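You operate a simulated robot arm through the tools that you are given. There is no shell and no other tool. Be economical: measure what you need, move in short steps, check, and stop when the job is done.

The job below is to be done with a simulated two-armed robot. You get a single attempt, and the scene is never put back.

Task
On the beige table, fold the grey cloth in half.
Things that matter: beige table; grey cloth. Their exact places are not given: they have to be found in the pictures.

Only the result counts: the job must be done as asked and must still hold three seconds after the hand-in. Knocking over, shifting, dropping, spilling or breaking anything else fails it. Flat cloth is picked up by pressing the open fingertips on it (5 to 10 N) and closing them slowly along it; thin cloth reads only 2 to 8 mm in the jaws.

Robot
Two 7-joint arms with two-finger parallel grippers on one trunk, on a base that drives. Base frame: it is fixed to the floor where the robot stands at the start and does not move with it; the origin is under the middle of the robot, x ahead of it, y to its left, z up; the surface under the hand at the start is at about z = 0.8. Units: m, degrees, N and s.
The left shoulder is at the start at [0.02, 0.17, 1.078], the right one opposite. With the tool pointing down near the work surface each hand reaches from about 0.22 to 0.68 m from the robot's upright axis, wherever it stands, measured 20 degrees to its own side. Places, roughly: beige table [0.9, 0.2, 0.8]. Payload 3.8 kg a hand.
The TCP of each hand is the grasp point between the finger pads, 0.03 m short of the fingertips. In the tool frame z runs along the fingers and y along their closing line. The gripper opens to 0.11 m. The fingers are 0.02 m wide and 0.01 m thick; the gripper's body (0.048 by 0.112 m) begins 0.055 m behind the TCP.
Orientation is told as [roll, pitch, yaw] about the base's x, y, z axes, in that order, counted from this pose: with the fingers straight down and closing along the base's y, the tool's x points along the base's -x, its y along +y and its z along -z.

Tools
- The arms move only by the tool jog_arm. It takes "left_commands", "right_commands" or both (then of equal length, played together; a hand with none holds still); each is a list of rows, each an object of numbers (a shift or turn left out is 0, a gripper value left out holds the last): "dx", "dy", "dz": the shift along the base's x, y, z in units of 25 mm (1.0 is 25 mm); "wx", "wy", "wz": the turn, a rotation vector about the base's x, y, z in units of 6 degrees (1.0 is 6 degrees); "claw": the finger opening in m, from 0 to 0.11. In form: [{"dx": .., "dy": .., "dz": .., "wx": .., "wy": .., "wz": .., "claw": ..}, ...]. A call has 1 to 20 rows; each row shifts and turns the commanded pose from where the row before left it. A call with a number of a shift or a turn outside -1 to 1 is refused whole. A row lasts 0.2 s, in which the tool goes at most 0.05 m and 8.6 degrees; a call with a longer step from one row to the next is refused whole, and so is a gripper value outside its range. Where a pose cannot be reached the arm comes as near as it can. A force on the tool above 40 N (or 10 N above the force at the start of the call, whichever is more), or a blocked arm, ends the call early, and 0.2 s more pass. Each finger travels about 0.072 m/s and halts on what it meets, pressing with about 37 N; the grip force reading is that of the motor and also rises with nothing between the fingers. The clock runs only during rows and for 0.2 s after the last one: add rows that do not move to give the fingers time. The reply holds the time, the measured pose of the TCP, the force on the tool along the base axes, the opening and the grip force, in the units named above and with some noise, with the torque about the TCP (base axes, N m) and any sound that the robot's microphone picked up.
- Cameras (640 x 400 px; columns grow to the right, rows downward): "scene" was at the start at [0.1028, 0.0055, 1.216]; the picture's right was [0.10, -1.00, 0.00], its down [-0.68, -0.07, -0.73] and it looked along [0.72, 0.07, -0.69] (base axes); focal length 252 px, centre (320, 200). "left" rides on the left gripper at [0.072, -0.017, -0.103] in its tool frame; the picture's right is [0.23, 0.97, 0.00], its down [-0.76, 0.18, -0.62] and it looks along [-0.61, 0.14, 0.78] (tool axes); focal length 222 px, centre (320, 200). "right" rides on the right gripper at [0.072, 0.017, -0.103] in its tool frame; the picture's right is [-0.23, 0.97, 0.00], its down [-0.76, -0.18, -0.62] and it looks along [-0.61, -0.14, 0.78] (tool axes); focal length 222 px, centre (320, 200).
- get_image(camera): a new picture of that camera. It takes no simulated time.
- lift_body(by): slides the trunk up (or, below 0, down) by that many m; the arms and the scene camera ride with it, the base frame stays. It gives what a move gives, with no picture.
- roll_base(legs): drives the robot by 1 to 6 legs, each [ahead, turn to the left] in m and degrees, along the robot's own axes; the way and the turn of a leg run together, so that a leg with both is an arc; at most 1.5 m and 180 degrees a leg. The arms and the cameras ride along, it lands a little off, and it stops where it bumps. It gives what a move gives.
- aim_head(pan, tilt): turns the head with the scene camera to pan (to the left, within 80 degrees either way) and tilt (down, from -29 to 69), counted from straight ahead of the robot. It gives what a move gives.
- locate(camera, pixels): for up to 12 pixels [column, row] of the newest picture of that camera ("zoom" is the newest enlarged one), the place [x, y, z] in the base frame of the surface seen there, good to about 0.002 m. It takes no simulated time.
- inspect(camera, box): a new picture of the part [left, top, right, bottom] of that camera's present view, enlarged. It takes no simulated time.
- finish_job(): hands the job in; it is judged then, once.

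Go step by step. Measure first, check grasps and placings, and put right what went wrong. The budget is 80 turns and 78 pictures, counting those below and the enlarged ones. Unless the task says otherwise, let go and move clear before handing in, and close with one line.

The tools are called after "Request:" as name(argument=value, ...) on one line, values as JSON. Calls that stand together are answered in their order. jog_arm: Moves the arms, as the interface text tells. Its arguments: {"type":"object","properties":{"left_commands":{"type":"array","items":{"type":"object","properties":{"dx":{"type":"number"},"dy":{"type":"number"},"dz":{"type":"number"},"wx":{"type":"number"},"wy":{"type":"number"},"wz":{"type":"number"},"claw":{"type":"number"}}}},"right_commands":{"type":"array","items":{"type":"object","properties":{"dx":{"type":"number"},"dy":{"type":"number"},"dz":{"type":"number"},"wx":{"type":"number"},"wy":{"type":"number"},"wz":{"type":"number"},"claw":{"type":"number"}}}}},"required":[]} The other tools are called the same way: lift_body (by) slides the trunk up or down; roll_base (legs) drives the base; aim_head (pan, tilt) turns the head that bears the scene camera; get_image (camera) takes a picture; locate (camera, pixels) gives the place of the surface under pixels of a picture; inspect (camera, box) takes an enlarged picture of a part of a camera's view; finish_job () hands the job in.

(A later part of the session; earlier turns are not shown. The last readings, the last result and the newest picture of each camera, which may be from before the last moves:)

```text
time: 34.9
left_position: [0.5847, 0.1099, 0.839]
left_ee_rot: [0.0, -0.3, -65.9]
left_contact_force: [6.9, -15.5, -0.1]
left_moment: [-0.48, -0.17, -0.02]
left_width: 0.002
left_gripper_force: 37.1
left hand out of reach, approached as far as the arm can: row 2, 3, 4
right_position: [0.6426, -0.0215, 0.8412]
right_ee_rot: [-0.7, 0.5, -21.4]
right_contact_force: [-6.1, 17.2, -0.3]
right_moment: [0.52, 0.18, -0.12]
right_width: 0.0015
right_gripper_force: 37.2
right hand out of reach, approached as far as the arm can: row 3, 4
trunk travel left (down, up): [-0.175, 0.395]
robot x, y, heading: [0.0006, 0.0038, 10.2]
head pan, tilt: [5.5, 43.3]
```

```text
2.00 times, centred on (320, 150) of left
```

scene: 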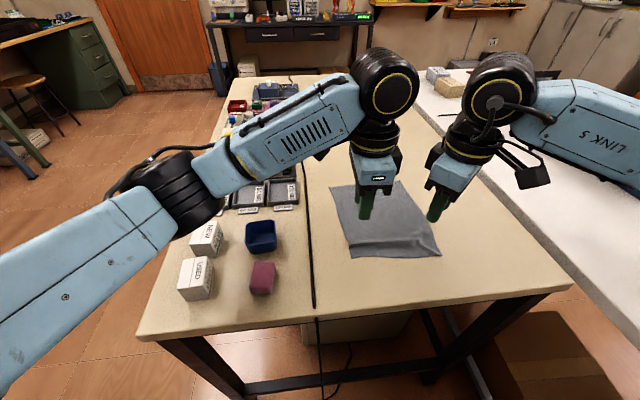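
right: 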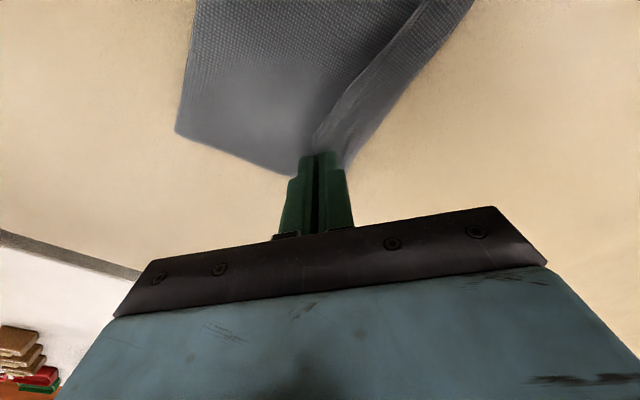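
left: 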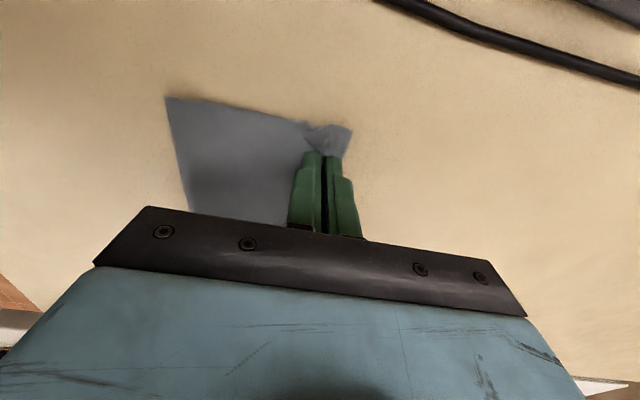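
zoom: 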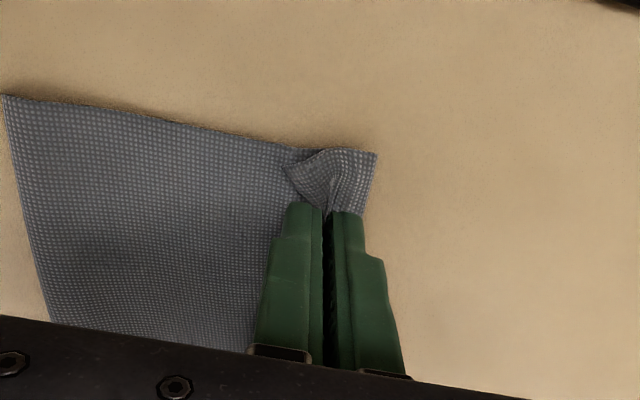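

The zooms show that the visible far strip is a 2 cm flap of the upper layer turned back on top, with its tip at (290,165) in the left zoom. I move the hands back 15 mm and up 25 mm so the free edge hangs, then release in the air so the flap can drop flat onto the far edge.

Request:
jog_arm(left_commands=[{"dx": -0.15, "dy": -0.06, "dz": 0.25}, {"dx": -0.15, "dy": -0.06, "dz": 0.25}, {"dx": -0.15, "dy": -0.06, "dz": 0.25}, {"dx": -0.14, "dy": -0.06, "dz": 0.25}, {}, {"claw": 0.03}, {"claw": 0.05}, {}, {}], right_commands=[{"dx": -0.15, "dy": -0.06, "dz": 0.25}, {"dx": -0.15, "dy": -0.06, "dz": 0.25}, {"dx": -0.15, "dy": -0.06, "dz": 0.25}, {"dx": -0.14, "dy": -0.06, "dz": 0.25}, {}, {"claw": 0.03}, {"claw": 0.05}, {}, {}])

Request:
inspect(camera="scene", box=[320, 150, 448, 230])

Request:
inspect(camera="right", box=[160, 0, 480, 200])

Request:
inspect(camera="left", box=[160, 50, 480, 250])

```text
time: 36.9
left_position: [0.5722, 0.1056, 0.864]
left_ee_rot: [-0.1, 0.1, -65.8]
left_contact_force: [-0.4, 0.2, -0.2]
left_moment: [-0.03, 0.01, 0.01]
left_width: 0.0499
left_gripper_force: 0.0
right_position: [0.6425, -0.022, 0.865]
right_ee_rot: [-0.8, 0.7, -21.5]
right_contact_force: [0.8, -0.4, 0.5]
right_moment: [-0.01, -0.01, 0.02]
right_width: 0.05
right_gripper_force: 0.0
right hand out of reach, approached as far as the arm can: row 2, 3, 4
trunk travel left (down, up): [-0.175, 0.395]
robot x, y, heading: [0.0011, -0.0001, 9.7]
head pan, tilt: [5.5, 43.3]
```

```text
5.00 times, centred on (384, 190) of scene
```

zoom: 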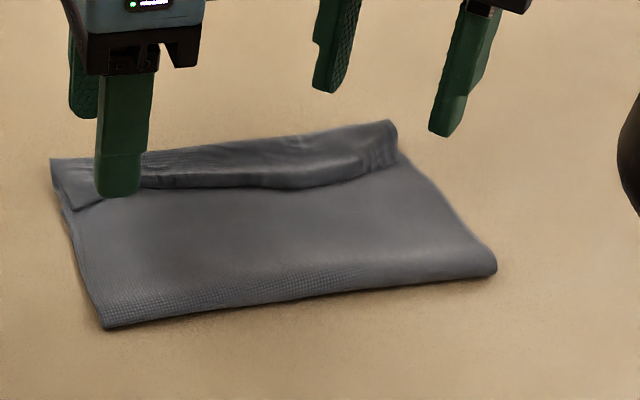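

```text
2.00 times, centred on (320, 100) of right
```

zoom: 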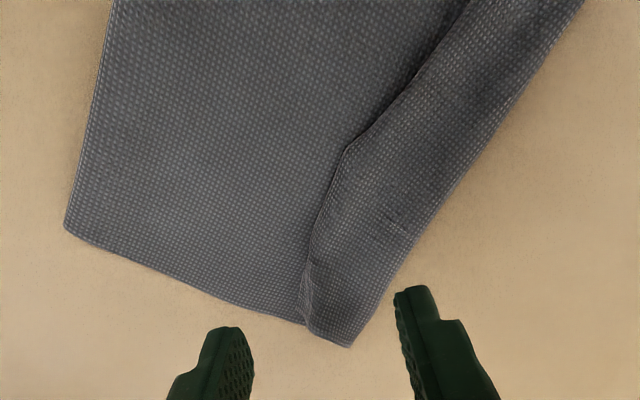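

```text
2.00 times, centred on (320, 150) of left
```

zoom: 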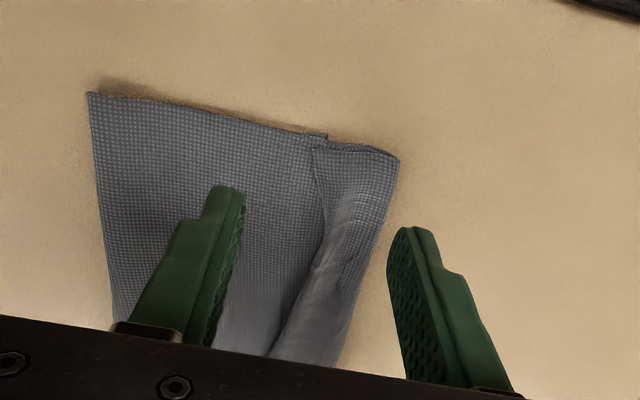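

A flap about 2–2.5 cm wide is turned back along the far edge. I lift the hands away to see and measure it clearly.

Request:
jog_arm(left_commands=[{"dz": 0.6}, {"dz": 0.6}, {"dz": 0.6}, {"dz": 0.6, "dx": -0.5, "dy": 0.7}, {"dx": -0.6, "dy": 0.7}, {"dx": -0.6, "dy": 0.7}, {"dx": -0.6, "dy": 0.7}, {"dx": -0.6}, {"dx": -0.6}], right_commands=[{"dz": 0.6}, {"dz": 0.6}, {"dz": 0.6}, {"dz": 0.6, "dx": -0.5, "dy": -0.7}, {"dx": -0.6, "dy": -0.7}, {"dx": -0.6, "dy": -0.7}, {"dx": -0.6, "dy": -0.7}, {"dx": -0.6, "dy": -0.7}, {"dx": -0.6, "dy": -0.7}])

Request:
inspect(camera="scene", box=[320, 150, 448, 230])

```text
time: 38.9
left_position: [0.4815, 0.1769, 0.9244]
left_ee_rot: [-0.1, 0.0, -65.8]
left_contact_force: [0.5, -0.1, -0.1]
left_moment: [-0.01, 0.01, 0.0]
left_width: 0.0501
left_gripper_force: 0.0
right_position: [0.6609, -0.0901, 0.9317]
right_ee_rot: [-0.9, 0.7, -21.5]
right_contact_force: [-0.8, -0.2, 0.0]
right_moment: [0.03, 0.0, -0.02]
right_width: 0.0502
right_gripper_force: 0.1
right hand out of reach, approached as far as the arm can: row 4, 5, 6, 7, 8, 9
trunk travel left (down, up): [-0.175, 0.395]
robot x, y, heading: [-0.0018, -0.004, 10.1]
head pan, tilt: [5.5, 43.3]
```

```text
5.00 times, centred on (384, 190) of scene
```

zoom: 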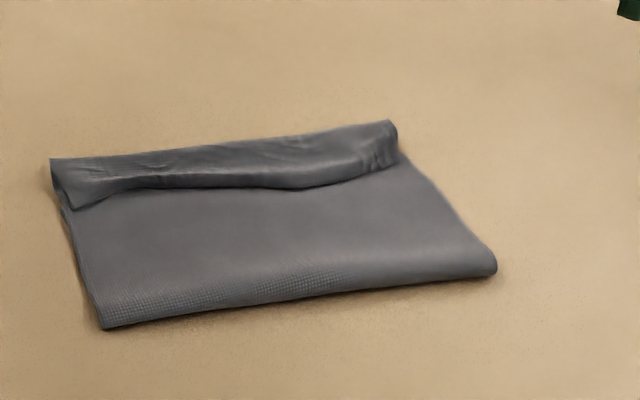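

Request:
locate(camera="zoom", pixels=[[54, 163], [72, 205], [210, 184], [300, 184], [393, 160], [390, 124], [220, 145], [106, 325], [492, 265], [410, 165], [310, 165], [180, 165]])

Request:
get_image(camera="right")

Request:
get_image(camera="left")

Request:
get_image(camera="scene")

```text
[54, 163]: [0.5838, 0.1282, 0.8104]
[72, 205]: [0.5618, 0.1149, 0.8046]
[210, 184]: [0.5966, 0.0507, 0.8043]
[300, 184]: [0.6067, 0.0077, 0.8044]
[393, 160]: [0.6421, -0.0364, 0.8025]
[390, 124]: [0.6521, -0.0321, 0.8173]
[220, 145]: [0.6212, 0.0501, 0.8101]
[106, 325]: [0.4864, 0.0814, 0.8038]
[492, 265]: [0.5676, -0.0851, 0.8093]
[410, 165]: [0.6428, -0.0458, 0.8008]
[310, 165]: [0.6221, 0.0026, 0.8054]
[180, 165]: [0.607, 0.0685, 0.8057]
```

```text
37 pictures are left
```

right: 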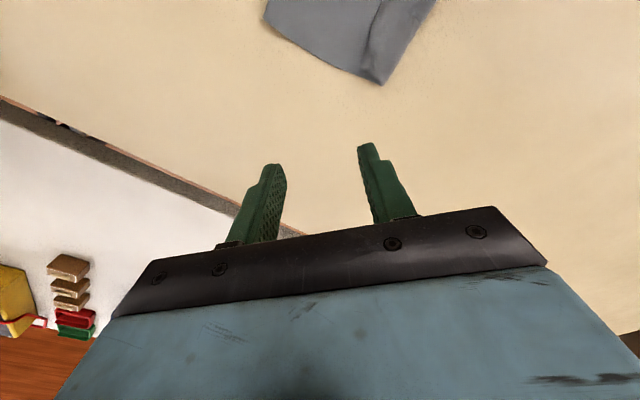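

```text
36 pictures are left
```

left: 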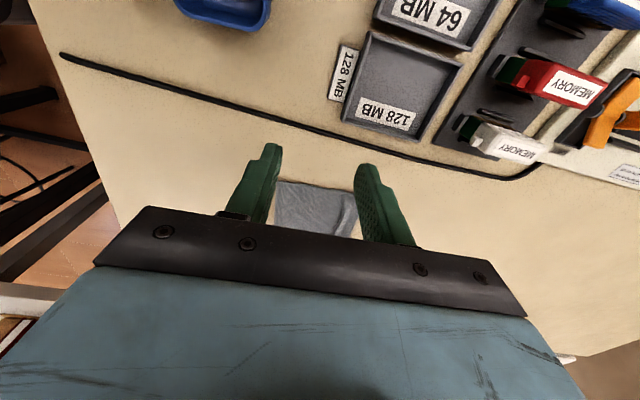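

```text
35 pictures are left
```

scene: 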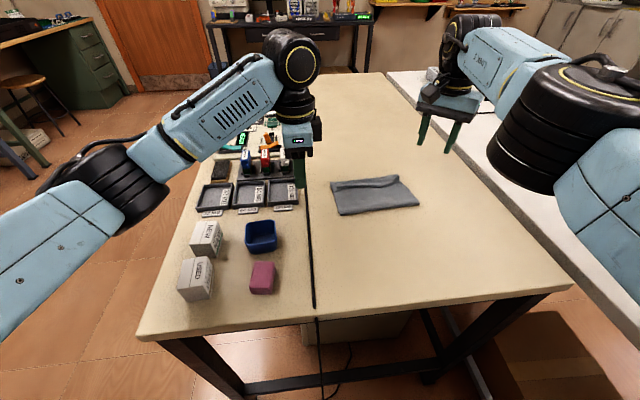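

A flap 2–2.5 cm wide lies turned back between roughly (0.584,0.128) and (0.652,-0.032), and it needs flipping to the far side. That needs more reach, so I tilt the head down to check the base's clearance to the table.

Request:
aim_head(pan=0, tilt=69)

Request:
get_image(camera="scene")

```text
time: 39.8
left_position: [0.4843, 0.1764, 0.9232]
left_ee_rot: [0.1, 0.0, -65.8]
left_contact_force: [-0.1, -0.2, -0.1]
left_moment: [0.0, 0.02, -0.02]
left_width: 0.05
left_gripper_force: 0.1
right_position: [0.66, -0.0904, 0.9305]
right_ee_rot: [-0.9, 0.7, -21.4]
right_contact_force: [0.3, -0.1, 0.0]
right_moment: [-0.05, 0.01, -0.01]
right_width: 0.05
right_gripper_force: 0.1
trunk travel left (down, up): [-0.175, 0.395]
robot x, y, heading: [-0.0008, -0.0006, 10.0]
head pan, tilt: [0.0, 68.8]
```

```text
34 pictures are left
```

scene: 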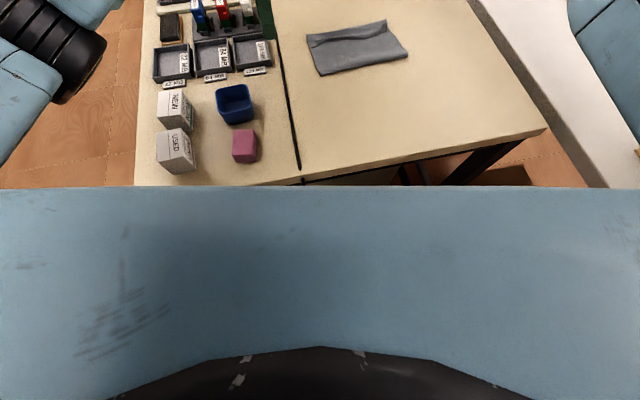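

Request:
locate(camera="scene", pixels=[[320, 195], [200, 195], [450, 195], [320, 300], [300, 178], [200, 184], [150, 184], [420, 158], [500, 140], [300, 200]])

```text
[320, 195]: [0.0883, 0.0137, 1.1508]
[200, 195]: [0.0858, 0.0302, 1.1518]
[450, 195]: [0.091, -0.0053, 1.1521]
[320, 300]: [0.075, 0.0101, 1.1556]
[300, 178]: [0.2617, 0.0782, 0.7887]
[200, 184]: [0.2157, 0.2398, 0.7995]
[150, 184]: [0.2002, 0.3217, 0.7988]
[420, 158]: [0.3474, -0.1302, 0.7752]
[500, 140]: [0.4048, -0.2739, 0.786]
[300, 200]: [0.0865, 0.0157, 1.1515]
```

The table edge is about 0.27 m from the robot axis along its normal, so I won't drive into it. Instead I turn the robot another 10° left, which brings the right shoulder forward. The hands go up first.

Request:
jog_arm(left_commands=[{"dz": 1}, {"dz": 1}, {"dz": 1}], right_commands=[{"dz": 0.6, "dx": -0.6}, {"dz": 0.6, "dx": -0.6}, {"dz": 0.6, "dx": -0.6}])

Request:
roll_base(legs=[[0, 10]])

Request:
aim_head(pan=-12, tilt=45)

Request:
get_image(camera="scene")

```text
time: 40.6
left_position: [0.4821, 0.1771, 0.9986]
left_ee_rot: [0.0, 0.0, -65.8]
left_contact_force: [0.3, -0.4, -0.4]
left_moment: [0.02, 0.01, 0.0]
left_width: 0.05
left_gripper_force: 0.0
right_position: [0.6522, -0.0805, 0.9802]
right_ee_rot: [-0.7, 0.8, -21.4]
right_contact_force: [0.8, -0.3, 0.2]
right_moment: [0.01, -0.01, 0.03]
right_width: 0.0502
right_gripper_force: 0.1
right hand out of reach, approached as far as the arm can: row 1, 2, 3
trunk travel left (down, up): [-0.175, 0.395]
robot x, y, heading: [0.0027, 0.0025, 10.1]
head pan, tilt: [0.0, 68.8]
```

```text
time: 41.7
left_position: [0.4452, 0.2577, 0.9989]
left_ee_rot: [-0.1, 0.0, -55.8]
left_contact_force: [-0.2, -0.8, 0.5]
left_moment: [-0.01, 0.0, 0.0]
left_width: 0.05
left_gripper_force: 0.1
right_position: [0.6569, 0.0332, 0.9809]
right_ee_rot: [-0.9, 0.6, -11.6]
right_contact_force: [0.2, -0.7, -0.4]
right_moment: [-0.01, -0.02, 0.0]
right_width: 0.05
right_gripper_force: 0.2
trunk travel left (down, up): [-0.175, 0.395]
robot x, y, heading: [-0.001, 0.0004, 20.1]
head pan, tilt: [0.0, 68.8]
```

```text
time: 42.6
left_position: [0.4451, 0.2568, 0.9985]
left_ee_rot: [0.0, 0.0, -55.8]
left_contact_force: [1.0, -0.7, -0.1]
left_moment: [0.0, -0.01, -0.03]
left_width: 0.05
left_gripper_force: 0.1
right_position: [0.6569, 0.0321, 0.9805]
right_ee_rot: [-0.9, 0.7, -11.6]
right_contact_force: [0.0, 0.3, 0.1]
right_moment: [-0.01, -0.01, 0.04]
right_width: 0.05
right_gripper_force: 0.1
trunk travel left (down, up): [-0.175, 0.395]
robot x, y, heading: [0.0016, 0.0011, 20.0]
head pan, tilt: [-12.0, 45.0]
```

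```text
33 pictures are left
```

scene: 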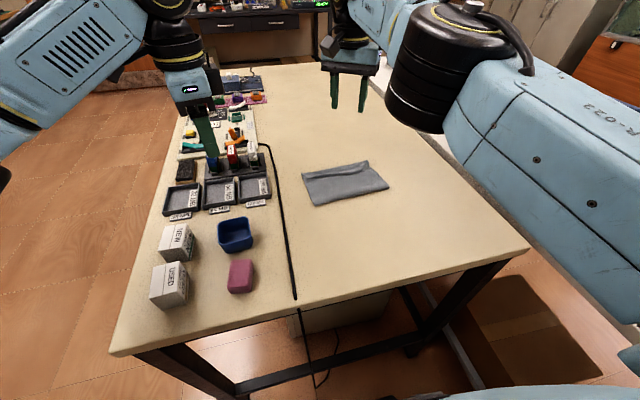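

The right arm had stuck near a joint limit. I try turning it to yaw 24 (closing along the edge, rake-like) while backing toward the cloth centre.

Request:
jog_arm(right_commands=[{"wz": 1}, {"wz": 1}, {"wz": 1}, {"wz": 1}, {"wz": 1}, {"wz": 1, "dx": -0.4}, {"dx": -0.5}, {"dx": -0.5}, {"dx": -0.5}, {"dx": -0.5}, {}])

```text
time: 45.0
left_position: [0.4454, 0.2575, 0.9991]
left_ee_rot: [-0.1, 0.0, -55.9]
left_contact_force: [0.4, 0.5, 0.0]
left_moment: [0.02, -0.03, -0.01]
left_width: 0.0502
left_gripper_force: 0.1
right_position: [0.5974, 0.0329, 0.9819]
right_ee_rot: [-0.8, 0.7, 24.3]
right_contact_force: [-0.4, -0.2, 0.0]
right_moment: [0.0, 0.01, 0.01]
right_width: 0.0498
right_gripper_force: 0.1
trunk travel left (down, up): [-0.175, 0.395]
robot x, y, heading: [0.004, 0.0004, 19.8]
head pan, tilt: [-12.0, 45.0]
```

The right hand is free again at yaw 24. I open it to 0.10 as a rake, place it just on the near side of the flap's edge, and lower to light contact with the upper layer.

Request:
jog_arm(right_commands=[{"dx": -0.25, "claw": 0.1, "wx": 0.13, "wy": -0.12}, {"dx": -0.25}, {"dx": -0.25, "dy": -0.05}, {"dz": -1}, {"dz": -1}, {"dz": -1}, {"dz": -1}, {"dz": -1}, {"dz": -0.6}, {"dz": -0.15}, {}])

Request:
inspect(camera="scene", box=[270, 130, 430, 230])

Request:
get_image(camera="right")

```text
time: 47.4
left_position: [0.4457, 0.2576, 0.9988]
left_ee_rot: [0.0, 0.0, -55.8]
left_contact_force: [-0.6, -0.8, 0.0]
left_moment: [-0.01, -0.02, 0.03]
left_width: 0.0501
left_gripper_force: 0.1
right_position: [0.5793, 0.032, 0.8376]
right_ee_rot: [-0.5, -0.5, 24.5]
right_contact_force: [-0.5, 0.3, -0.4]
right_moment: [0.0, 0.03, -0.01]
right_width: 0.1002
right_gripper_force: 0.1
trunk travel left (down, up): [-0.175, 0.395]
robot x, y, heading: [-0.0022, -0.0051, 20.0]
head pan, tilt: [-12.0, 45.0]
```

```text
4.00 times, centred on (350, 180) of scene
```

zoom: 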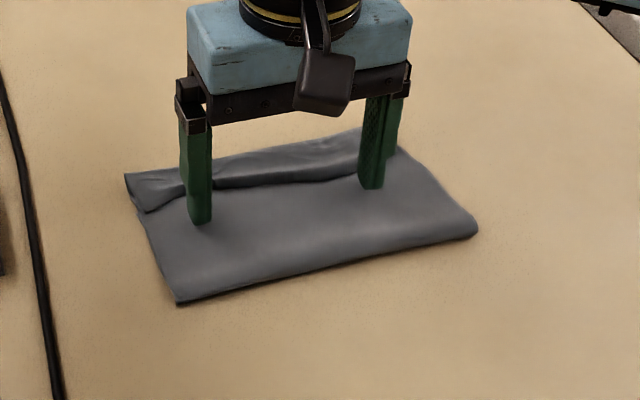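

```text
31 pictures are left
```

right: 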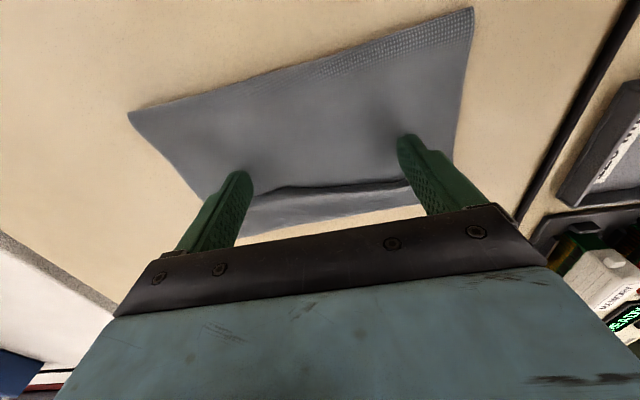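

The rake stands just in front of the flap edge with tips about 2 mm above the upper layer. I lower slightly and sweep slowly 3 cm in the fold direction.

Request:
jog_arm(right_commands=[{"dz": -0.08}, {"dx": 0.11, "dy": 0.048}, {"dx": 0.11, "dy": 0.048}, {"dx": 0.11, "dy": 0.048}, {"dx": 0.11, "dy": 0.048}, {"dx": 0.11, "dy": 0.048}, {"dx": 0.11, "dy": 0.048}, {"dx": 0.11, "dy": 0.048}, {"dx": 0.11, "dy": 0.048}, {"dx": 0.11, "dy": 0.048}, {"dx": 0.11, "dy": 0.048}, {}])

Request:
inspect(camera="scene", box=[270, 130, 430, 230])

Request:
inspect(camera="right", box=[120, 60, 520, 310])

```text
time: 50.0
left_position: [0.4454, 0.2571, 0.9993]
left_ee_rot: [0.0, 0.0, -55.8]
left_contact_force: [0.4, 0.0, 0.5]
left_moment: [0.04, 0.04, -0.01]
left_width: 0.05
left_gripper_force: 0.0
right_position: [0.6073, 0.0439, 0.8347]
right_ee_rot: [-0.4, -0.4, 24.5]
right_contact_force: [0.8, -0.2, -0.5]
right_moment: [0.02, 0.01, 0.01]
right_width: 0.0997
right_gripper_force: 0.0
trunk travel left (down, up): [-0.175, 0.395]
robot x, y, heading: [-0.0004, 0.0001, 19.8]
head pan, tilt: [-12.0, 45.0]
```

```text
4.00 times, centred on (350, 180) of scene
```

zoom: 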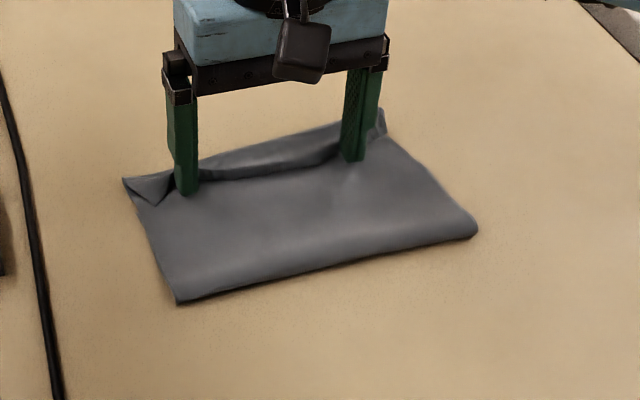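

```text
1.60 times, centred on (320, 185) of right
```

zoom: 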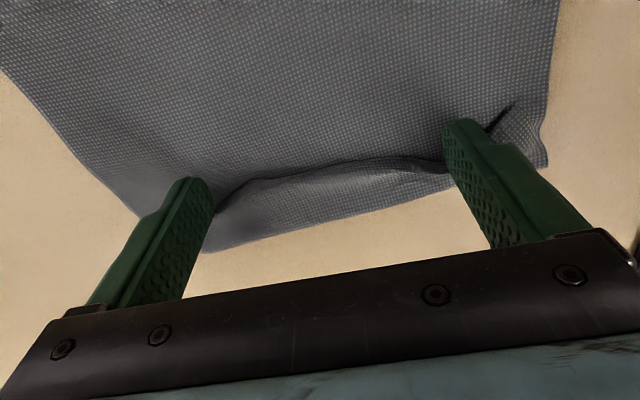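

The flap edge is being pushed forward and the cloth isn't dragging. I continue the sweep by another 3 cm.

Request:
jog_arm(right_commands=[{"dx": 0.11, "dy": 0.048}, {"dx": 0.11, "dy": 0.048}, {"dx": 0.11, "dy": 0.048}, {"dx": 0.11, "dy": 0.048}, {"dx": 0.11, "dy": 0.048}, {"dx": 0.11, "dy": 0.048}, {"dx": 0.11, "dy": 0.048}, {"dx": 0.11, "dy": 0.048}, {"dx": 0.11, "dy": 0.048}, {"dx": 0.11, "dy": 0.048}, {}])

Request:
inspect(camera="scene", box=[270, 130, 430, 230])

Request:
inspect(camera="right", box=[120, 60, 520, 310])

```text
time: 52.4
left_position: [0.4444, 0.2576, 0.9993]
left_ee_rot: [-0.1, -0.1, -55.8]
left_contact_force: [-0.8, -1.3, 0.2]
left_moment: [-0.02, -0.02, 0.0]
left_width: 0.0498
left_gripper_force: 0.0
right_position: [0.6351, 0.0558, 0.8348]
right_ee_rot: [-0.3, -0.4, 24.4]
right_contact_force: [-0.1, -0.5, -0.4]
right_moment: [0.04, -0.01, 0.01]
right_width: 0.1005
right_gripper_force: 0.1
trunk travel left (down, up): [-0.175, 0.395]
robot x, y, heading: [0.0011, -0.0001, 19.9]
head pan, tilt: [-12.0, 45.0]
```

```text
4.00 times, centred on (350, 180) of scene
```

zoom: 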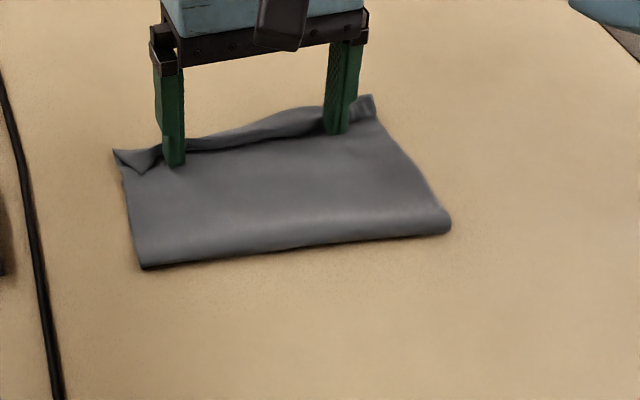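

```text
1.60 times, centred on (320, 185) of right
```

zoom: 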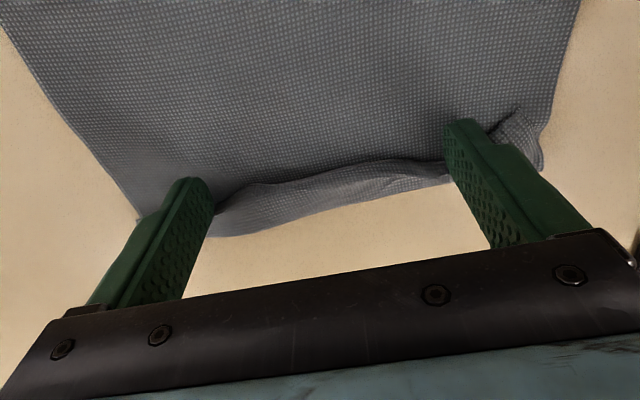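

The whole cloth is now sliding with the rake, so the layers need pinning. I locate the cloth's present outline to place the left hand as a clamp.

Request:
inspect(camera="scene", box=[270, 130, 430, 230])

Request:
locate(camera="zoom", pixels=[[145, 265], [447, 228], [115, 152], [372, 98], [295, 112], [260, 148], [200, 155], [150, 172], [180, 220], [295, 240]])

```text
4.00 times, centred on (350, 180) of scene
```

zoom: 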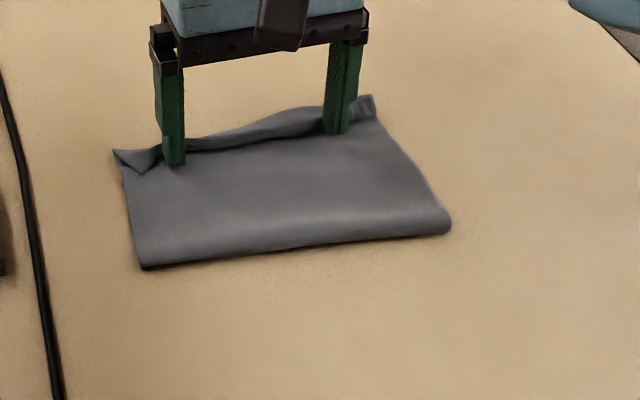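

```text
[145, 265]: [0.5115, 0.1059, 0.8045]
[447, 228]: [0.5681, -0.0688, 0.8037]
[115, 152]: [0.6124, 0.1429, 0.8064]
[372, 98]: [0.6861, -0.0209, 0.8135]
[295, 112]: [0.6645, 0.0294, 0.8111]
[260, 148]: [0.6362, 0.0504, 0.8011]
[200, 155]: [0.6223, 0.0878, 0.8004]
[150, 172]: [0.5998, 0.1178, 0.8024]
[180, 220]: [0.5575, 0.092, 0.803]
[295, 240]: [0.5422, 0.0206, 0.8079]
```

The cloth's fold corner is at (0.5115,0.106). I bring the left hand to about (0.53,0.097), clear of the right camera, to pin the layers.

Request:
jog_arm(left_commands=[{"dx": 0.428, "dy": -0.803, "claw": 0.04}, {"dx": 0.428, "dy": -0.803}, {"dx": 0.428, "dy": -0.803}, {"dx": 0.428, "dy": -0.803}, {"dx": 0.428, "dy": -0.803}, {"dx": 0.428, "dy": -0.803}, {"dx": 0.428, "dy": -0.803}, {"dx": 0.428, "dy": -0.803}, {"dz": -0.9}, {"dz": -0.9}, {"dz": -0.9}, {"dz": -0.9}, {"dz": -0.9}, {"dz": -0.9}, {"dz": -0.9}, {}])

Request:
inspect(camera="scene", box=[270, 90, 430, 230])

```text
time: 55.8
left_position: [0.5292, 0.0964, 0.841]
left_ee_rot: [-0.1, 0.1, -56.0]
left_contact_force: [-4.6, 1.5, -4.5]
left_moment: [-0.08, -0.39, -0.17]
left_width: 0.04
left_gripper_force: 0.1
right_position: [0.634, 0.0567, 0.8356]
right_ee_rot: [-0.4, -0.4, 24.4]
right_contact_force: [6.3, -2.6, 3.7]
right_moment: [0.2, 0.81, 0.21]
right_width: 0.1001
right_gripper_force: 0.1
trunk travel left (down, up): [-0.175, 0.395]
robot x, y, heading: [-0.0017, 0.0016, 19.9]
head pan, tilt: [-12.0, 45.0]
```

```text
2.86 times, centred on (350, 160) of scene
```

zoom: 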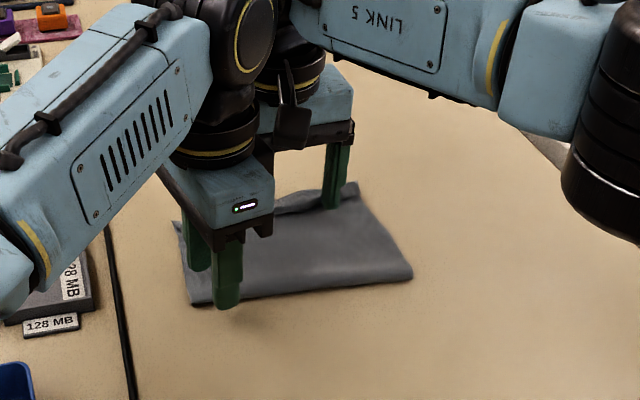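

The hands touch lightly at about 5 N. The right hand sweeps away anyway, so the left presses down to pin while the right sweeps 4 cm further.

Request:
jog_arm(left_commands=[{"dz": -0.2}, {"dz": -0.2}, {"dz": -0.08}, {}, {}, {}, {}, {}, {}, {}, {}, {}, {}, {}, {}, {}], right_commands=[{}, {"dx": 0.05, "dy": 0.02}, {}, {"dx": 0.12, "dy": 0.053}, {"dx": 0.12, "dy": 0.053}, {"dx": 0.12, "dy": 0.053}, {"dx": 0.12, "dy": 0.053}, {"dx": 0.12, "dy": 0.053}, {"dx": 0.12, "dy": 0.053}, {"dx": 0.12, "dy": 0.053}, {"dx": 0.12, "dy": 0.053}, {"dx": 0.12, "dy": 0.053}, {"dx": 0.12, "dy": 0.053}, {"dx": 0.12, "dy": 0.053}, {"dx": 0.12, "dy": 0.053}, {}])

Request:
inspect(camera="scene", box=[290, 110, 418, 190])

Request:
inspect(camera="right", box=[120, 60, 520, 310])

```text
time: 59.2
left_position: [0.5291, 0.0956, 0.8307]
left_ee_rot: [0.1, -0.1, -55.9]
left_contact_force: [2.6, 0.6, 24.0]
left_moment: [0.43, -0.51, -0.04]
left_width: 0.041
left_gripper_force: 1.0
right_position: [0.6525, 0.0635, 0.8358]
right_ee_rot: [-0.5, -0.4, 24.4]
right_contact_force: [0.0, 0.1, -0.6]
right_moment: [0.03, 0.01, 0.0]
right_width: 0.1001
right_gripper_force: 0.1
right hand out of reach, approached as far as the arm can: row 10, 11, 12, 13, 14
trunk travel left (down, up): [-0.175, 0.395]
robot x, y, heading: [0.001, 0.0026, 20.1]
head pan, tilt: [-12.0, 45.0]
```

```text
5.00 times, centred on (354, 150) of scene
```

zoom: 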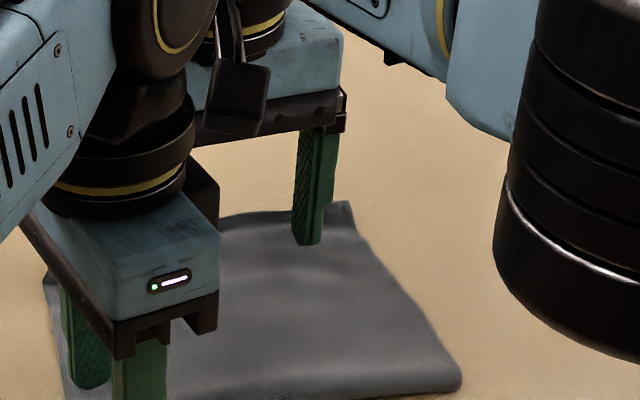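

```text
1.60 times, centred on (320, 185) of right
```

zoom: 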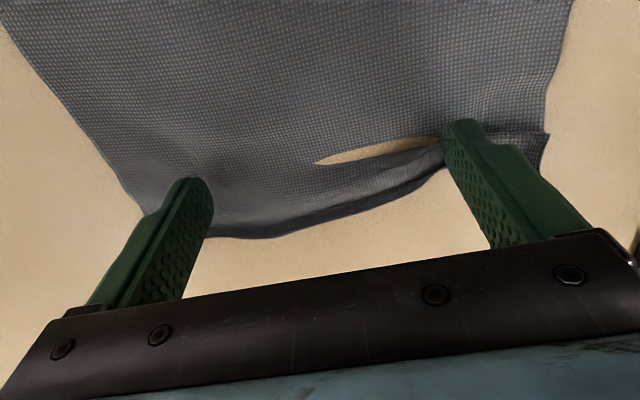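

The right end of the flap has flipped, and a gap shows at (370,150) in the right zoom that needs a clear look. I lift both hands straight up and away from the view.

Request:
jog_arm(right_commands=[{"dz": 0.6}, {"dz": 0.8}, {"dz": 0.8}, {"dz": 0.8}, {"dz": 0.5}])

Request:
jog_arm(left_commands=[{"dz": 0.4}, {"dz": 0.6}, {"dz": 0.6}, {"dx": -0.3, "dy": 0.9}, {"dx": -0.3, "dy": 0.9}, {"dx": -0.3, "dy": 0.9}, {"dx": -0.3, "dy": 0.9}, {"dz": 0.8}])

Request:
inspect(camera="scene", box=[282, 130, 410, 210])

Request:
inspect(camera="right", box=[80, 0, 560, 300])

```text
time: 60.4
left_position: [0.5298, 0.0968, 0.8319]
left_ee_rot: [0.1, -0.1, -55.8]
left_contact_force: [2.7, -0.2, 25.2]
left_moment: [0.44, -0.5, -0.08]
left_width: 0.0411
left_gripper_force: 0.8
right_position: [0.6556, 0.0642, 0.9237]
right_ee_rot: [-0.4, -0.6, 24.4]
right_contact_force: [-0.2, 0.5, 0.1]
right_moment: [0.0, -0.01, 0.0]
right_width: 0.0999
right_gripper_force: 0.0
trunk travel left (down, up): [-0.175, 0.395]
robot x, y, heading: [0.0022, 0.0005, 19.9]
head pan, tilt: [-12.0, 45.0]
```

```text
time: 62.2
left_position: [0.4998, 0.1855, 0.8895]
left_ee_rot: [0.0, 0.0, -55.9]
left_contact_force: [0.8, 0.8, 0.1]
left_moment: [-0.02, 0.0, 0.01]
left_width: 0.04
left_gripper_force: 0.0
right_position: [0.6555, 0.0654, 0.9235]
right_ee_rot: [-0.4, -0.5, 24.4]
right_contact_force: [0.1, -0.6, 0.8]
right_moment: [0.01, 0.04, 0.01]
right_width: 0.1
right_gripper_force: 0.1
trunk travel left (down, up): [-0.175, 0.395]
robot x, y, heading: [0.0019, 0.0001, 19.9]
head pan, tilt: [-12.0, 45.0]
```

```text
5.00 times, centred on (346, 170) of scene
```

zoom: 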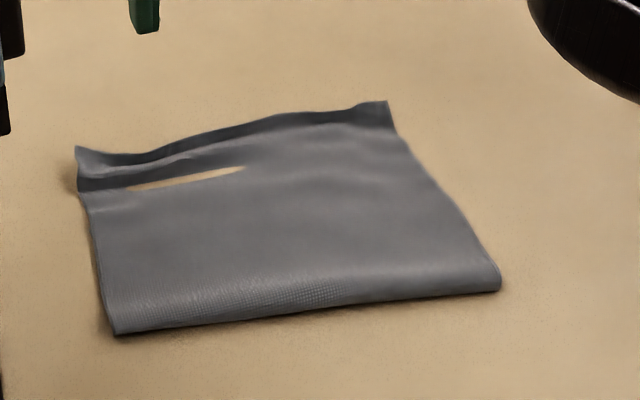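

```text
1.33 times, centred on (320, 150) of right
```

zoom: 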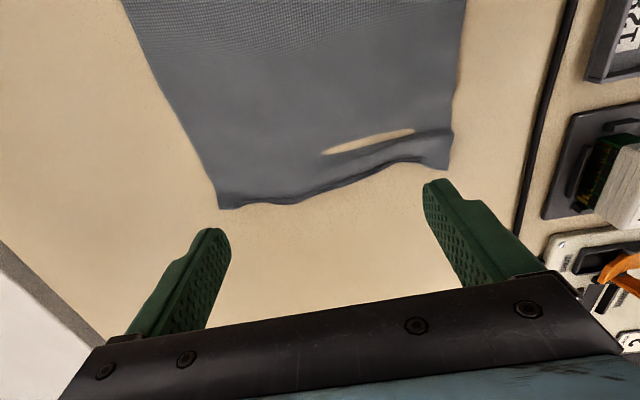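

Request:
inspect(camera="scene", box=[294, 146, 358, 186])

Request:
locate(camera="zoom", pixels=[[35, 45], [40, 110], [55, 130], [60, 160], [150, 135], [250, 110], [150, 150], [250, 135], [150, 110], [250, 80], [250, 40], [350, 130]])

Request:
inspect(camera="scene", box=[282, 130, 410, 210])

Request:
locate(camera="zoom", pixels=[[118, 331], [497, 288], [385, 104], [80, 150], [100, 205], [330, 116], [300, 200], [310, 315]])

```text
10.00 times, centred on (326, 166) of scene
```

zoom: 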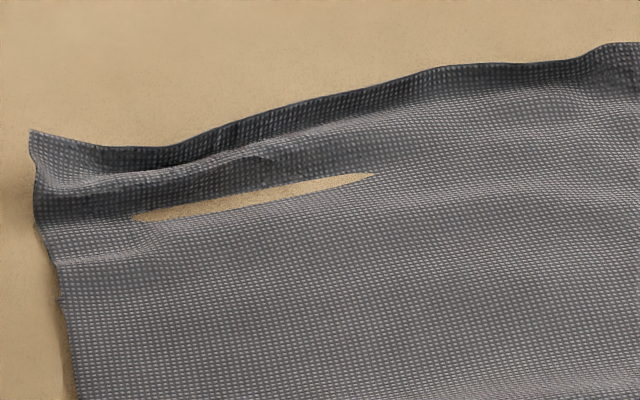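

```text
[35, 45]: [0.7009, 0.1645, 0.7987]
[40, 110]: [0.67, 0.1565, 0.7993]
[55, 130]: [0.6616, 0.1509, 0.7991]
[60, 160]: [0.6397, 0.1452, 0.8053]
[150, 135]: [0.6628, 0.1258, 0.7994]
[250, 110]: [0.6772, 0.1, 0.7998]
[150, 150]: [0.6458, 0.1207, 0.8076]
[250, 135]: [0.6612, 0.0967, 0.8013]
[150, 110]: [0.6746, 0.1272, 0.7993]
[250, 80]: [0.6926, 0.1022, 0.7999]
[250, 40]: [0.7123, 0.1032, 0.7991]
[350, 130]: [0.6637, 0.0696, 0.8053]
```

```text
5.00 times, centred on (346, 170) of scene
```

zoom: 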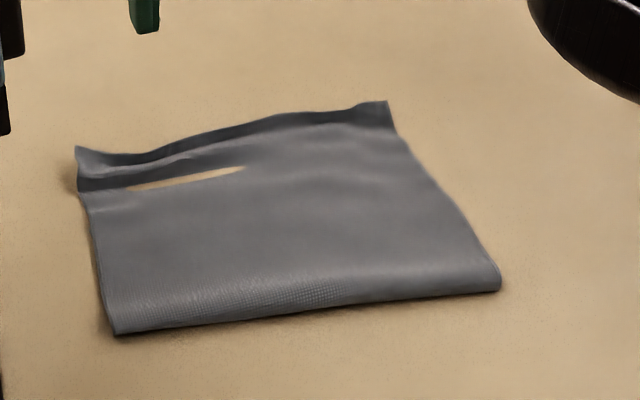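

```text
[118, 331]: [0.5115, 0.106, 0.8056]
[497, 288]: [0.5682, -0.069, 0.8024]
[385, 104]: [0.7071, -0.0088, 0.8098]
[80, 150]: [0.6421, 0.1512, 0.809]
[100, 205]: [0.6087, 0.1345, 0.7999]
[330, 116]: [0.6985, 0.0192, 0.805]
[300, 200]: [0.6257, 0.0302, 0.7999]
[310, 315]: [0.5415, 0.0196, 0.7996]
```

The flap is now flat. The upper layer runs about 0.145 m from the fold while the lower runs about 0.085 m, and the slit is just the table at the single-layer part. To even the halves the upper edge must come back about 6 cm. I pinch it at mid-edge with the right hand, 3 cm inside the edge, lift slightly and carry it back, so no flap can form.

Request:
jog_arm(right_commands=[{"dx": -0.18, "dy": -0.09, "claw": 0.025}, {"dx": -0.18, "dy": -0.09}, {"dz": -0.8}, {"dz": -0.9}, {"dz": -0.9}, {"dz": -0.6}, {"dz": -0.3}, {"dz": -0.1}, {}])

Request:
get_image(camera="right")

```text
time: 64.2
left_position: [0.4998, 0.1843, 0.8897]
left_ee_rot: [0.0, 0.1, -55.8]
left_contact_force: [0.4, 0.6, 0.2]
left_moment: [0.0, 0.01, -0.02]
left_width: 0.0402
left_gripper_force: 0.0
right_position: [0.6472, 0.0596, 0.8338]
right_ee_rot: [-0.4, -0.4, 24.5]
right_contact_force: [-0.1, 0.1, 0.2]
right_moment: [0.01, 0.05, 0.02]
right_width: 0.0248
right_gripper_force: 0.1
trunk travel left (down, up): [-0.175, 0.395]
robot x, y, heading: [0.0, -0.0018, 19.9]
head pan, tilt: [-12.0, 45.0]
```

```text
18 pictures are left
```

right: 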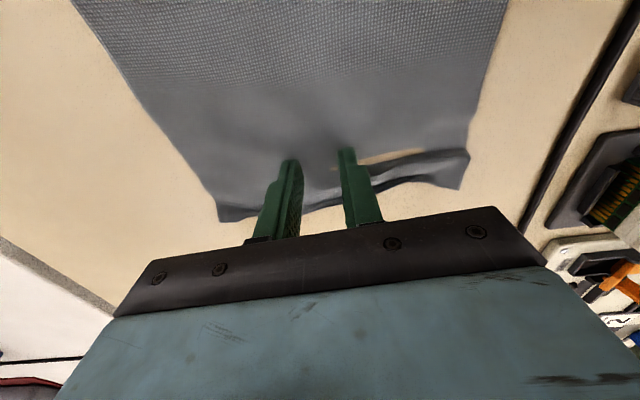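

The fingers stand on the single-layer strip beyond the lower edge. I press lightly, close slowly, and lift 2 cm.

Request:
jog_arm(right_commands=[{"dz": -0.1}, {"dz": -0.05}, {"claw": 0.022}, {"claw": 0.019}, {"claw": 0.016}, {"claw": 0.013}, {"claw": 0.01}, {"claw": 0.007}, {"claw": 0.004}, {"claw": 0.0}, {}, {"dz": 0.3}, {"dz": 0.3}, {"dz": 0.2}, {}])

Request:
inspect(camera="scene", box=[266, 110, 426, 210])

```text
time: 67.4
left_position: [0.4988, 0.184, 0.8898]
left_ee_rot: [0.0, 0.0, -55.9]
left_contact_force: [-1.2, -0.3, 0.4]
left_moment: [-0.01, 0.0, 0.01]
left_width: 0.0402
left_gripper_force: 0.1
right_position: [0.6475, 0.0594, 0.849]
right_ee_rot: [-0.4, -0.3, 24.3]
right_contact_force: [-0.1, 0.1, -0.1]
right_moment: [0.01, -0.01, 0.0]
right_width: 0.0018
right_gripper_force: 36.5
trunk travel left (down, up): [-0.175, 0.395]
robot x, y, heading: [0.0002, -0.0008, 19.6]
head pan, tilt: [-12.0, 45.0]
```

```text
4.00 times, centred on (346, 160) of scene
```

zoom: 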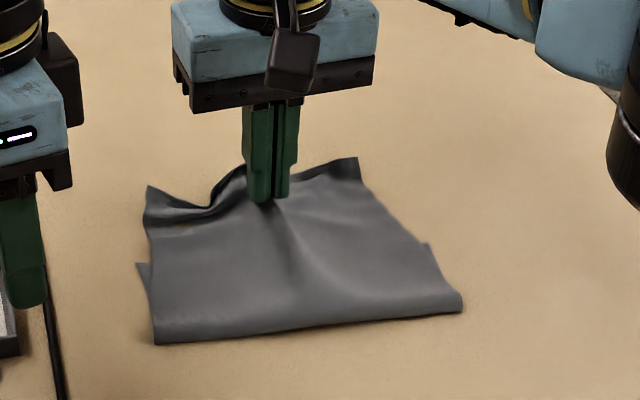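

The pinch holds the upper layer only, and the lower layer's corners peek out at (140,265) and (428,245). I locate them to set the carry distance.

Request:
locate(camera="zoom", pixels=[[140, 266], [428, 246], [158, 340], [459, 302], [149, 188], [356, 160], [230, 170], [310, 166]])

```text
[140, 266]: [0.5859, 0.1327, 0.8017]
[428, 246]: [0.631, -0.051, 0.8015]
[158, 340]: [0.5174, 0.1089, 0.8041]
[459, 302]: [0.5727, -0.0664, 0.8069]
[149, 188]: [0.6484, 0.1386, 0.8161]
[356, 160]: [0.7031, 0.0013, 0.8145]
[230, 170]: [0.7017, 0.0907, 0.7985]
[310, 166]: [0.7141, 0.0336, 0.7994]
```

The lower far corners are at (0.586,0.133) and (0.631,-0.051), so the upper edge must come back by about (-0.066,-0.030). I carry it slowly, lower it and check before releasing.

Request:
jog_arm(right_commands=[{"dz": 0.3}, {"dx": -0.19, "dy": -0.086}, {"dx": -0.19, "dy": -0.086}, {"dx": -0.19, "dy": -0.086}, {"dx": -0.19, "dy": -0.086}, {"dx": -0.19, "dy": -0.086}, {"dx": -0.19, "dy": -0.086}, {"dx": -0.19, "dy": -0.086}, {"dx": -0.19, "dy": -0.086}, {"dx": -0.19, "dy": -0.086}, {"dx": -0.19, "dy": -0.086}, {"dx": -0.19, "dy": -0.086}, {"dx": -0.19, "dy": -0.086}, {"dx": -0.19, "dy": -0.086}, {"dx": -0.19, "dy": -0.086}, {"dz": -0.3}, {"dz": -0.3}, {"dz": -0.2}, {}])

Request:
inspect(camera="scene", box=[266, 120, 426, 220])

Request:
locate(camera="zoom", pixels=[[140, 226], [428, 206]])

```text
time: 71.4
left_position: [0.5, 0.1851, 0.8909]
left_ee_rot: [0.0, 0.1, -55.9]
left_contact_force: [0.8, 0.4, 0.1]
left_moment: [-0.01, -0.03, 0.01]
left_width: 0.0398
left_gripper_force: 0.2
right_position: [0.5804, 0.0306, 0.8364]
right_ee_rot: [-0.5, -0.5, 24.4]
right_contact_force: [-0.2, 0.4, 0.1]
right_moment: [-0.01, -0.03, -0.02]
right_width: 0.0015
right_gripper_force: 37.4
trunk travel left (down, up): [-0.175, 0.395]
robot x, y, heading: [0.0016, 0.0019, 19.8]
head pan, tilt: [-12.0, 45.0]
```

```text
4.00 times, centred on (346, 170) of scene
```

zoom: 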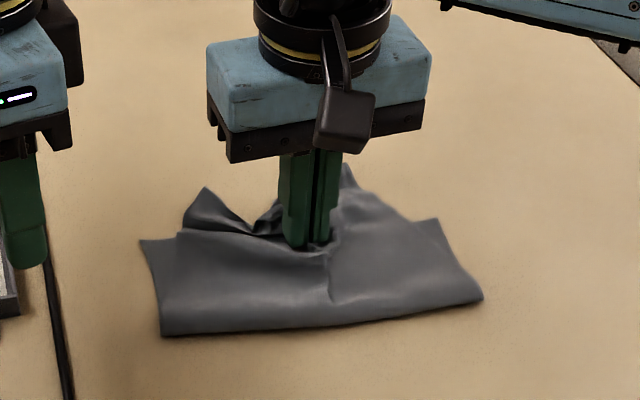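

```text
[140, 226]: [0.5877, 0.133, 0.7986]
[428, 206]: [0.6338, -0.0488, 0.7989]
```

The fold rolled toward the robot, but the upper edge is gathered around the pinch. I release, lift clear and look.

Request:
jog_arm(right_commands=[{"claw": 0.02}, {"claw": 0.04}, {"claw": 0.06}, {"dz": 0.4}, {"dz": 0.8}, {"dz": 0.8}, {"dz": 0.8}, {"dy": -0.9, "dz": 0.3}, {"dy": -0.9}, {"dy": -0.9}, {"dy": -0.9}, {"dy": -0.9}])

Request:
inspect(camera="scene", box=[282, 140, 410, 220])

Request:
locate(camera="zoom", pixels=[[96, 120], [300, 200], [200, 150], [350, 120]])

```text
time: 74.0
left_position: [0.5, 0.184, 0.8898]
left_ee_rot: [0.0, 0.1, -55.8]
left_contact_force: [1.1, -0.4, 0.0]
left_moment: [-0.04, -0.02, 0.0]
left_width: 0.0403
left_gripper_force: 0.1
right_position: [0.5807, -0.0811, 0.9143]
right_ee_rot: [-0.5, -0.4, 24.6]
right_contact_force: [-0.2, 0.5, -0.6]
right_moment: [-0.01, 0.02, 0.0]
right_width: 0.0599
right_gripper_force: 0.0
trunk travel left (down, up): [-0.175, 0.395]
robot x, y, heading: [-0.0025, 0.0008, 19.9]
head pan, tilt: [-12.0, 45.0]
```

```text
5.00 times, centred on (346, 180) of scene
```

zoom: 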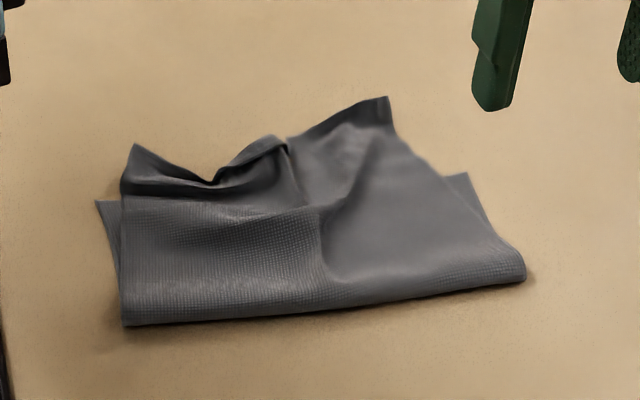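

```text
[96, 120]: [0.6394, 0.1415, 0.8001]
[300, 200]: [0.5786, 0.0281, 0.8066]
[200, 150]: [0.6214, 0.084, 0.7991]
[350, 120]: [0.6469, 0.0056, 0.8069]
```

Request:
locate(camera="zoom", pixels=[[134, 150], [385, 101], [100, 205], [464, 177], [127, 324], [521, 277], [212, 183], [280, 143], [130, 190], [155, 175], [375, 125], [360, 112]])

```text
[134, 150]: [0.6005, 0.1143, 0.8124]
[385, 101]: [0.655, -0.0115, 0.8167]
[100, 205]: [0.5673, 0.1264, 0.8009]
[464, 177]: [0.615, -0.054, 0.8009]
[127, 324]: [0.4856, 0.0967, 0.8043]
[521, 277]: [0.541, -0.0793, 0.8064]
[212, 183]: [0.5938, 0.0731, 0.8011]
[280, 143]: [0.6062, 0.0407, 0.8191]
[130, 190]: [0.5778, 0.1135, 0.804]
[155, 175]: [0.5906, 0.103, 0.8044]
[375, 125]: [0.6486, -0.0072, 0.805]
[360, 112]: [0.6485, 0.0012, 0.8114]
```

The upper corners D' (0.600,0.114) and C' (0.655,-0.012) need to go to A (0.567,0.126) and B (0.615,-0.054). I do it one corner at a time with the right hand, beginning with D' pinched outside the lower layer's edge.

Request:
jog_arm(left_commands=[{"dz": 0.8, "dy": 0.3}, {"dz": 0.8, "dy": 0.3}, {"dz": 0.8, "dy": 0.3}, {"dy": 0.3}, {}, {}, {}, {}, {}, {}, {}, {}, {}, {}], right_commands=[{"dx": 0.044, "dy": 0.87, "claw": 0.024}, {"dx": 0.044, "dy": 0.87}, {"dx": 0.044, "dy": 0.87}, {"dx": 0.044, "dy": 0.87}, {"dx": 0.044, "dy": 0.87}, {"dx": 0.044, "dy": 0.87}, {"dx": 0.044, "dy": 0.87}, {"dx": 0.044, "dy": 0.87}, {"dz": -0.9}, {"dz": -0.9}, {"dz": -0.8}, {"dz": -0.5}, {"dz": -0.2}, {}])

Request:
get_image(camera="right")

```text
time: 77.0
left_position: [0.4999, 0.2165, 0.9489]
left_ee_rot: [0.0, 0.1, -55.8]
left_contact_force: [-0.7, -1.0, 0.0]
left_moment: [0.02, 0.01, 0.02]
left_width: 0.0402
left_gripper_force: 0.1
right_position: [0.5892, 0.0924, 0.8323]
right_ee_rot: [-0.5, -0.3, 24.4]
right_contact_force: [-0.7, -0.6, 1.5]
right_moment: [-0.01, -0.01, 0.01]
right_width: 0.0238
right_gripper_force: 0.0
trunk travel left (down, up): [-0.175, 0.395]
robot x, y, heading: [-0.001, -0.0001, 20.3]
head pan, tilt: [-12.0, 45.0]
```

```text
14 pictures are left
```

right: 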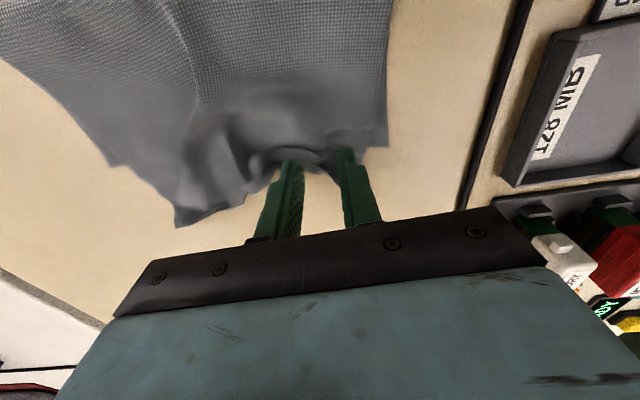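

The fingertips are on the upper edge near D'. I press a bit, close slowly, lift 1.5 cm, move D' toward A by (-0.033,+0.012) and lower.

Request:
jog_arm(right_commands=[{"dz": -0.06}, {"claw": 0.021}, {"claw": 0.018}, {"claw": 0.015}, {"claw": 0.012}, {"claw": 0.009}, {"claw": 0.006}, {"claw": 0.003}, {"claw": 0.0}, {}, {"dz": 0.3}, {"dz": 0.3}, {"dx": -0.26, "dy": 0.1}, {"dx": -0.26, "dy": 0.1}, {"dx": -0.26, "dy": 0.1}, {"dx": -0.26, "dy": 0.1}, {"dx": -0.26, "dy": 0.1}, {"dz": -0.25}, {"dz": -0.2}, {}])

Request:
inspect(camera="scene", box=[282, 140, 410, 220])

```text
time: 81.2
left_position: [0.5003, 0.2175, 0.9481]
left_ee_rot: [-0.1, 0.0, -55.8]
left_contact_force: [-0.6, 0.0, -1.1]
left_moment: [-0.01, 0.01, -0.01]
left_width: 0.0399
left_gripper_force: 0.0
right_position: [0.5571, 0.1061, 0.8346]
right_ee_rot: [-0.5, -0.5, 24.5]
right_contact_force: [0.1, 0.3, -0.5]
right_moment: [-0.01, 0.03, -0.01]
right_width: 0.0018
right_gripper_force: 36.8
trunk travel left (down, up): [-0.175, 0.395]
robot x, y, heading: [0.0002, 0.0035, 19.9]
head pan, tilt: [-12.0, 45.0]
```

```text
5.00 times, centred on (346, 180) of scene
```

zoom: 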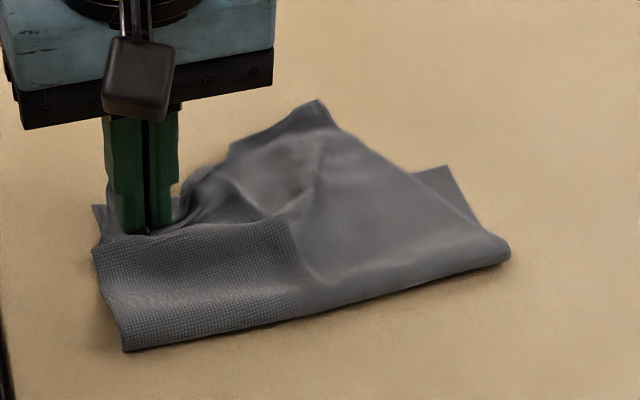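

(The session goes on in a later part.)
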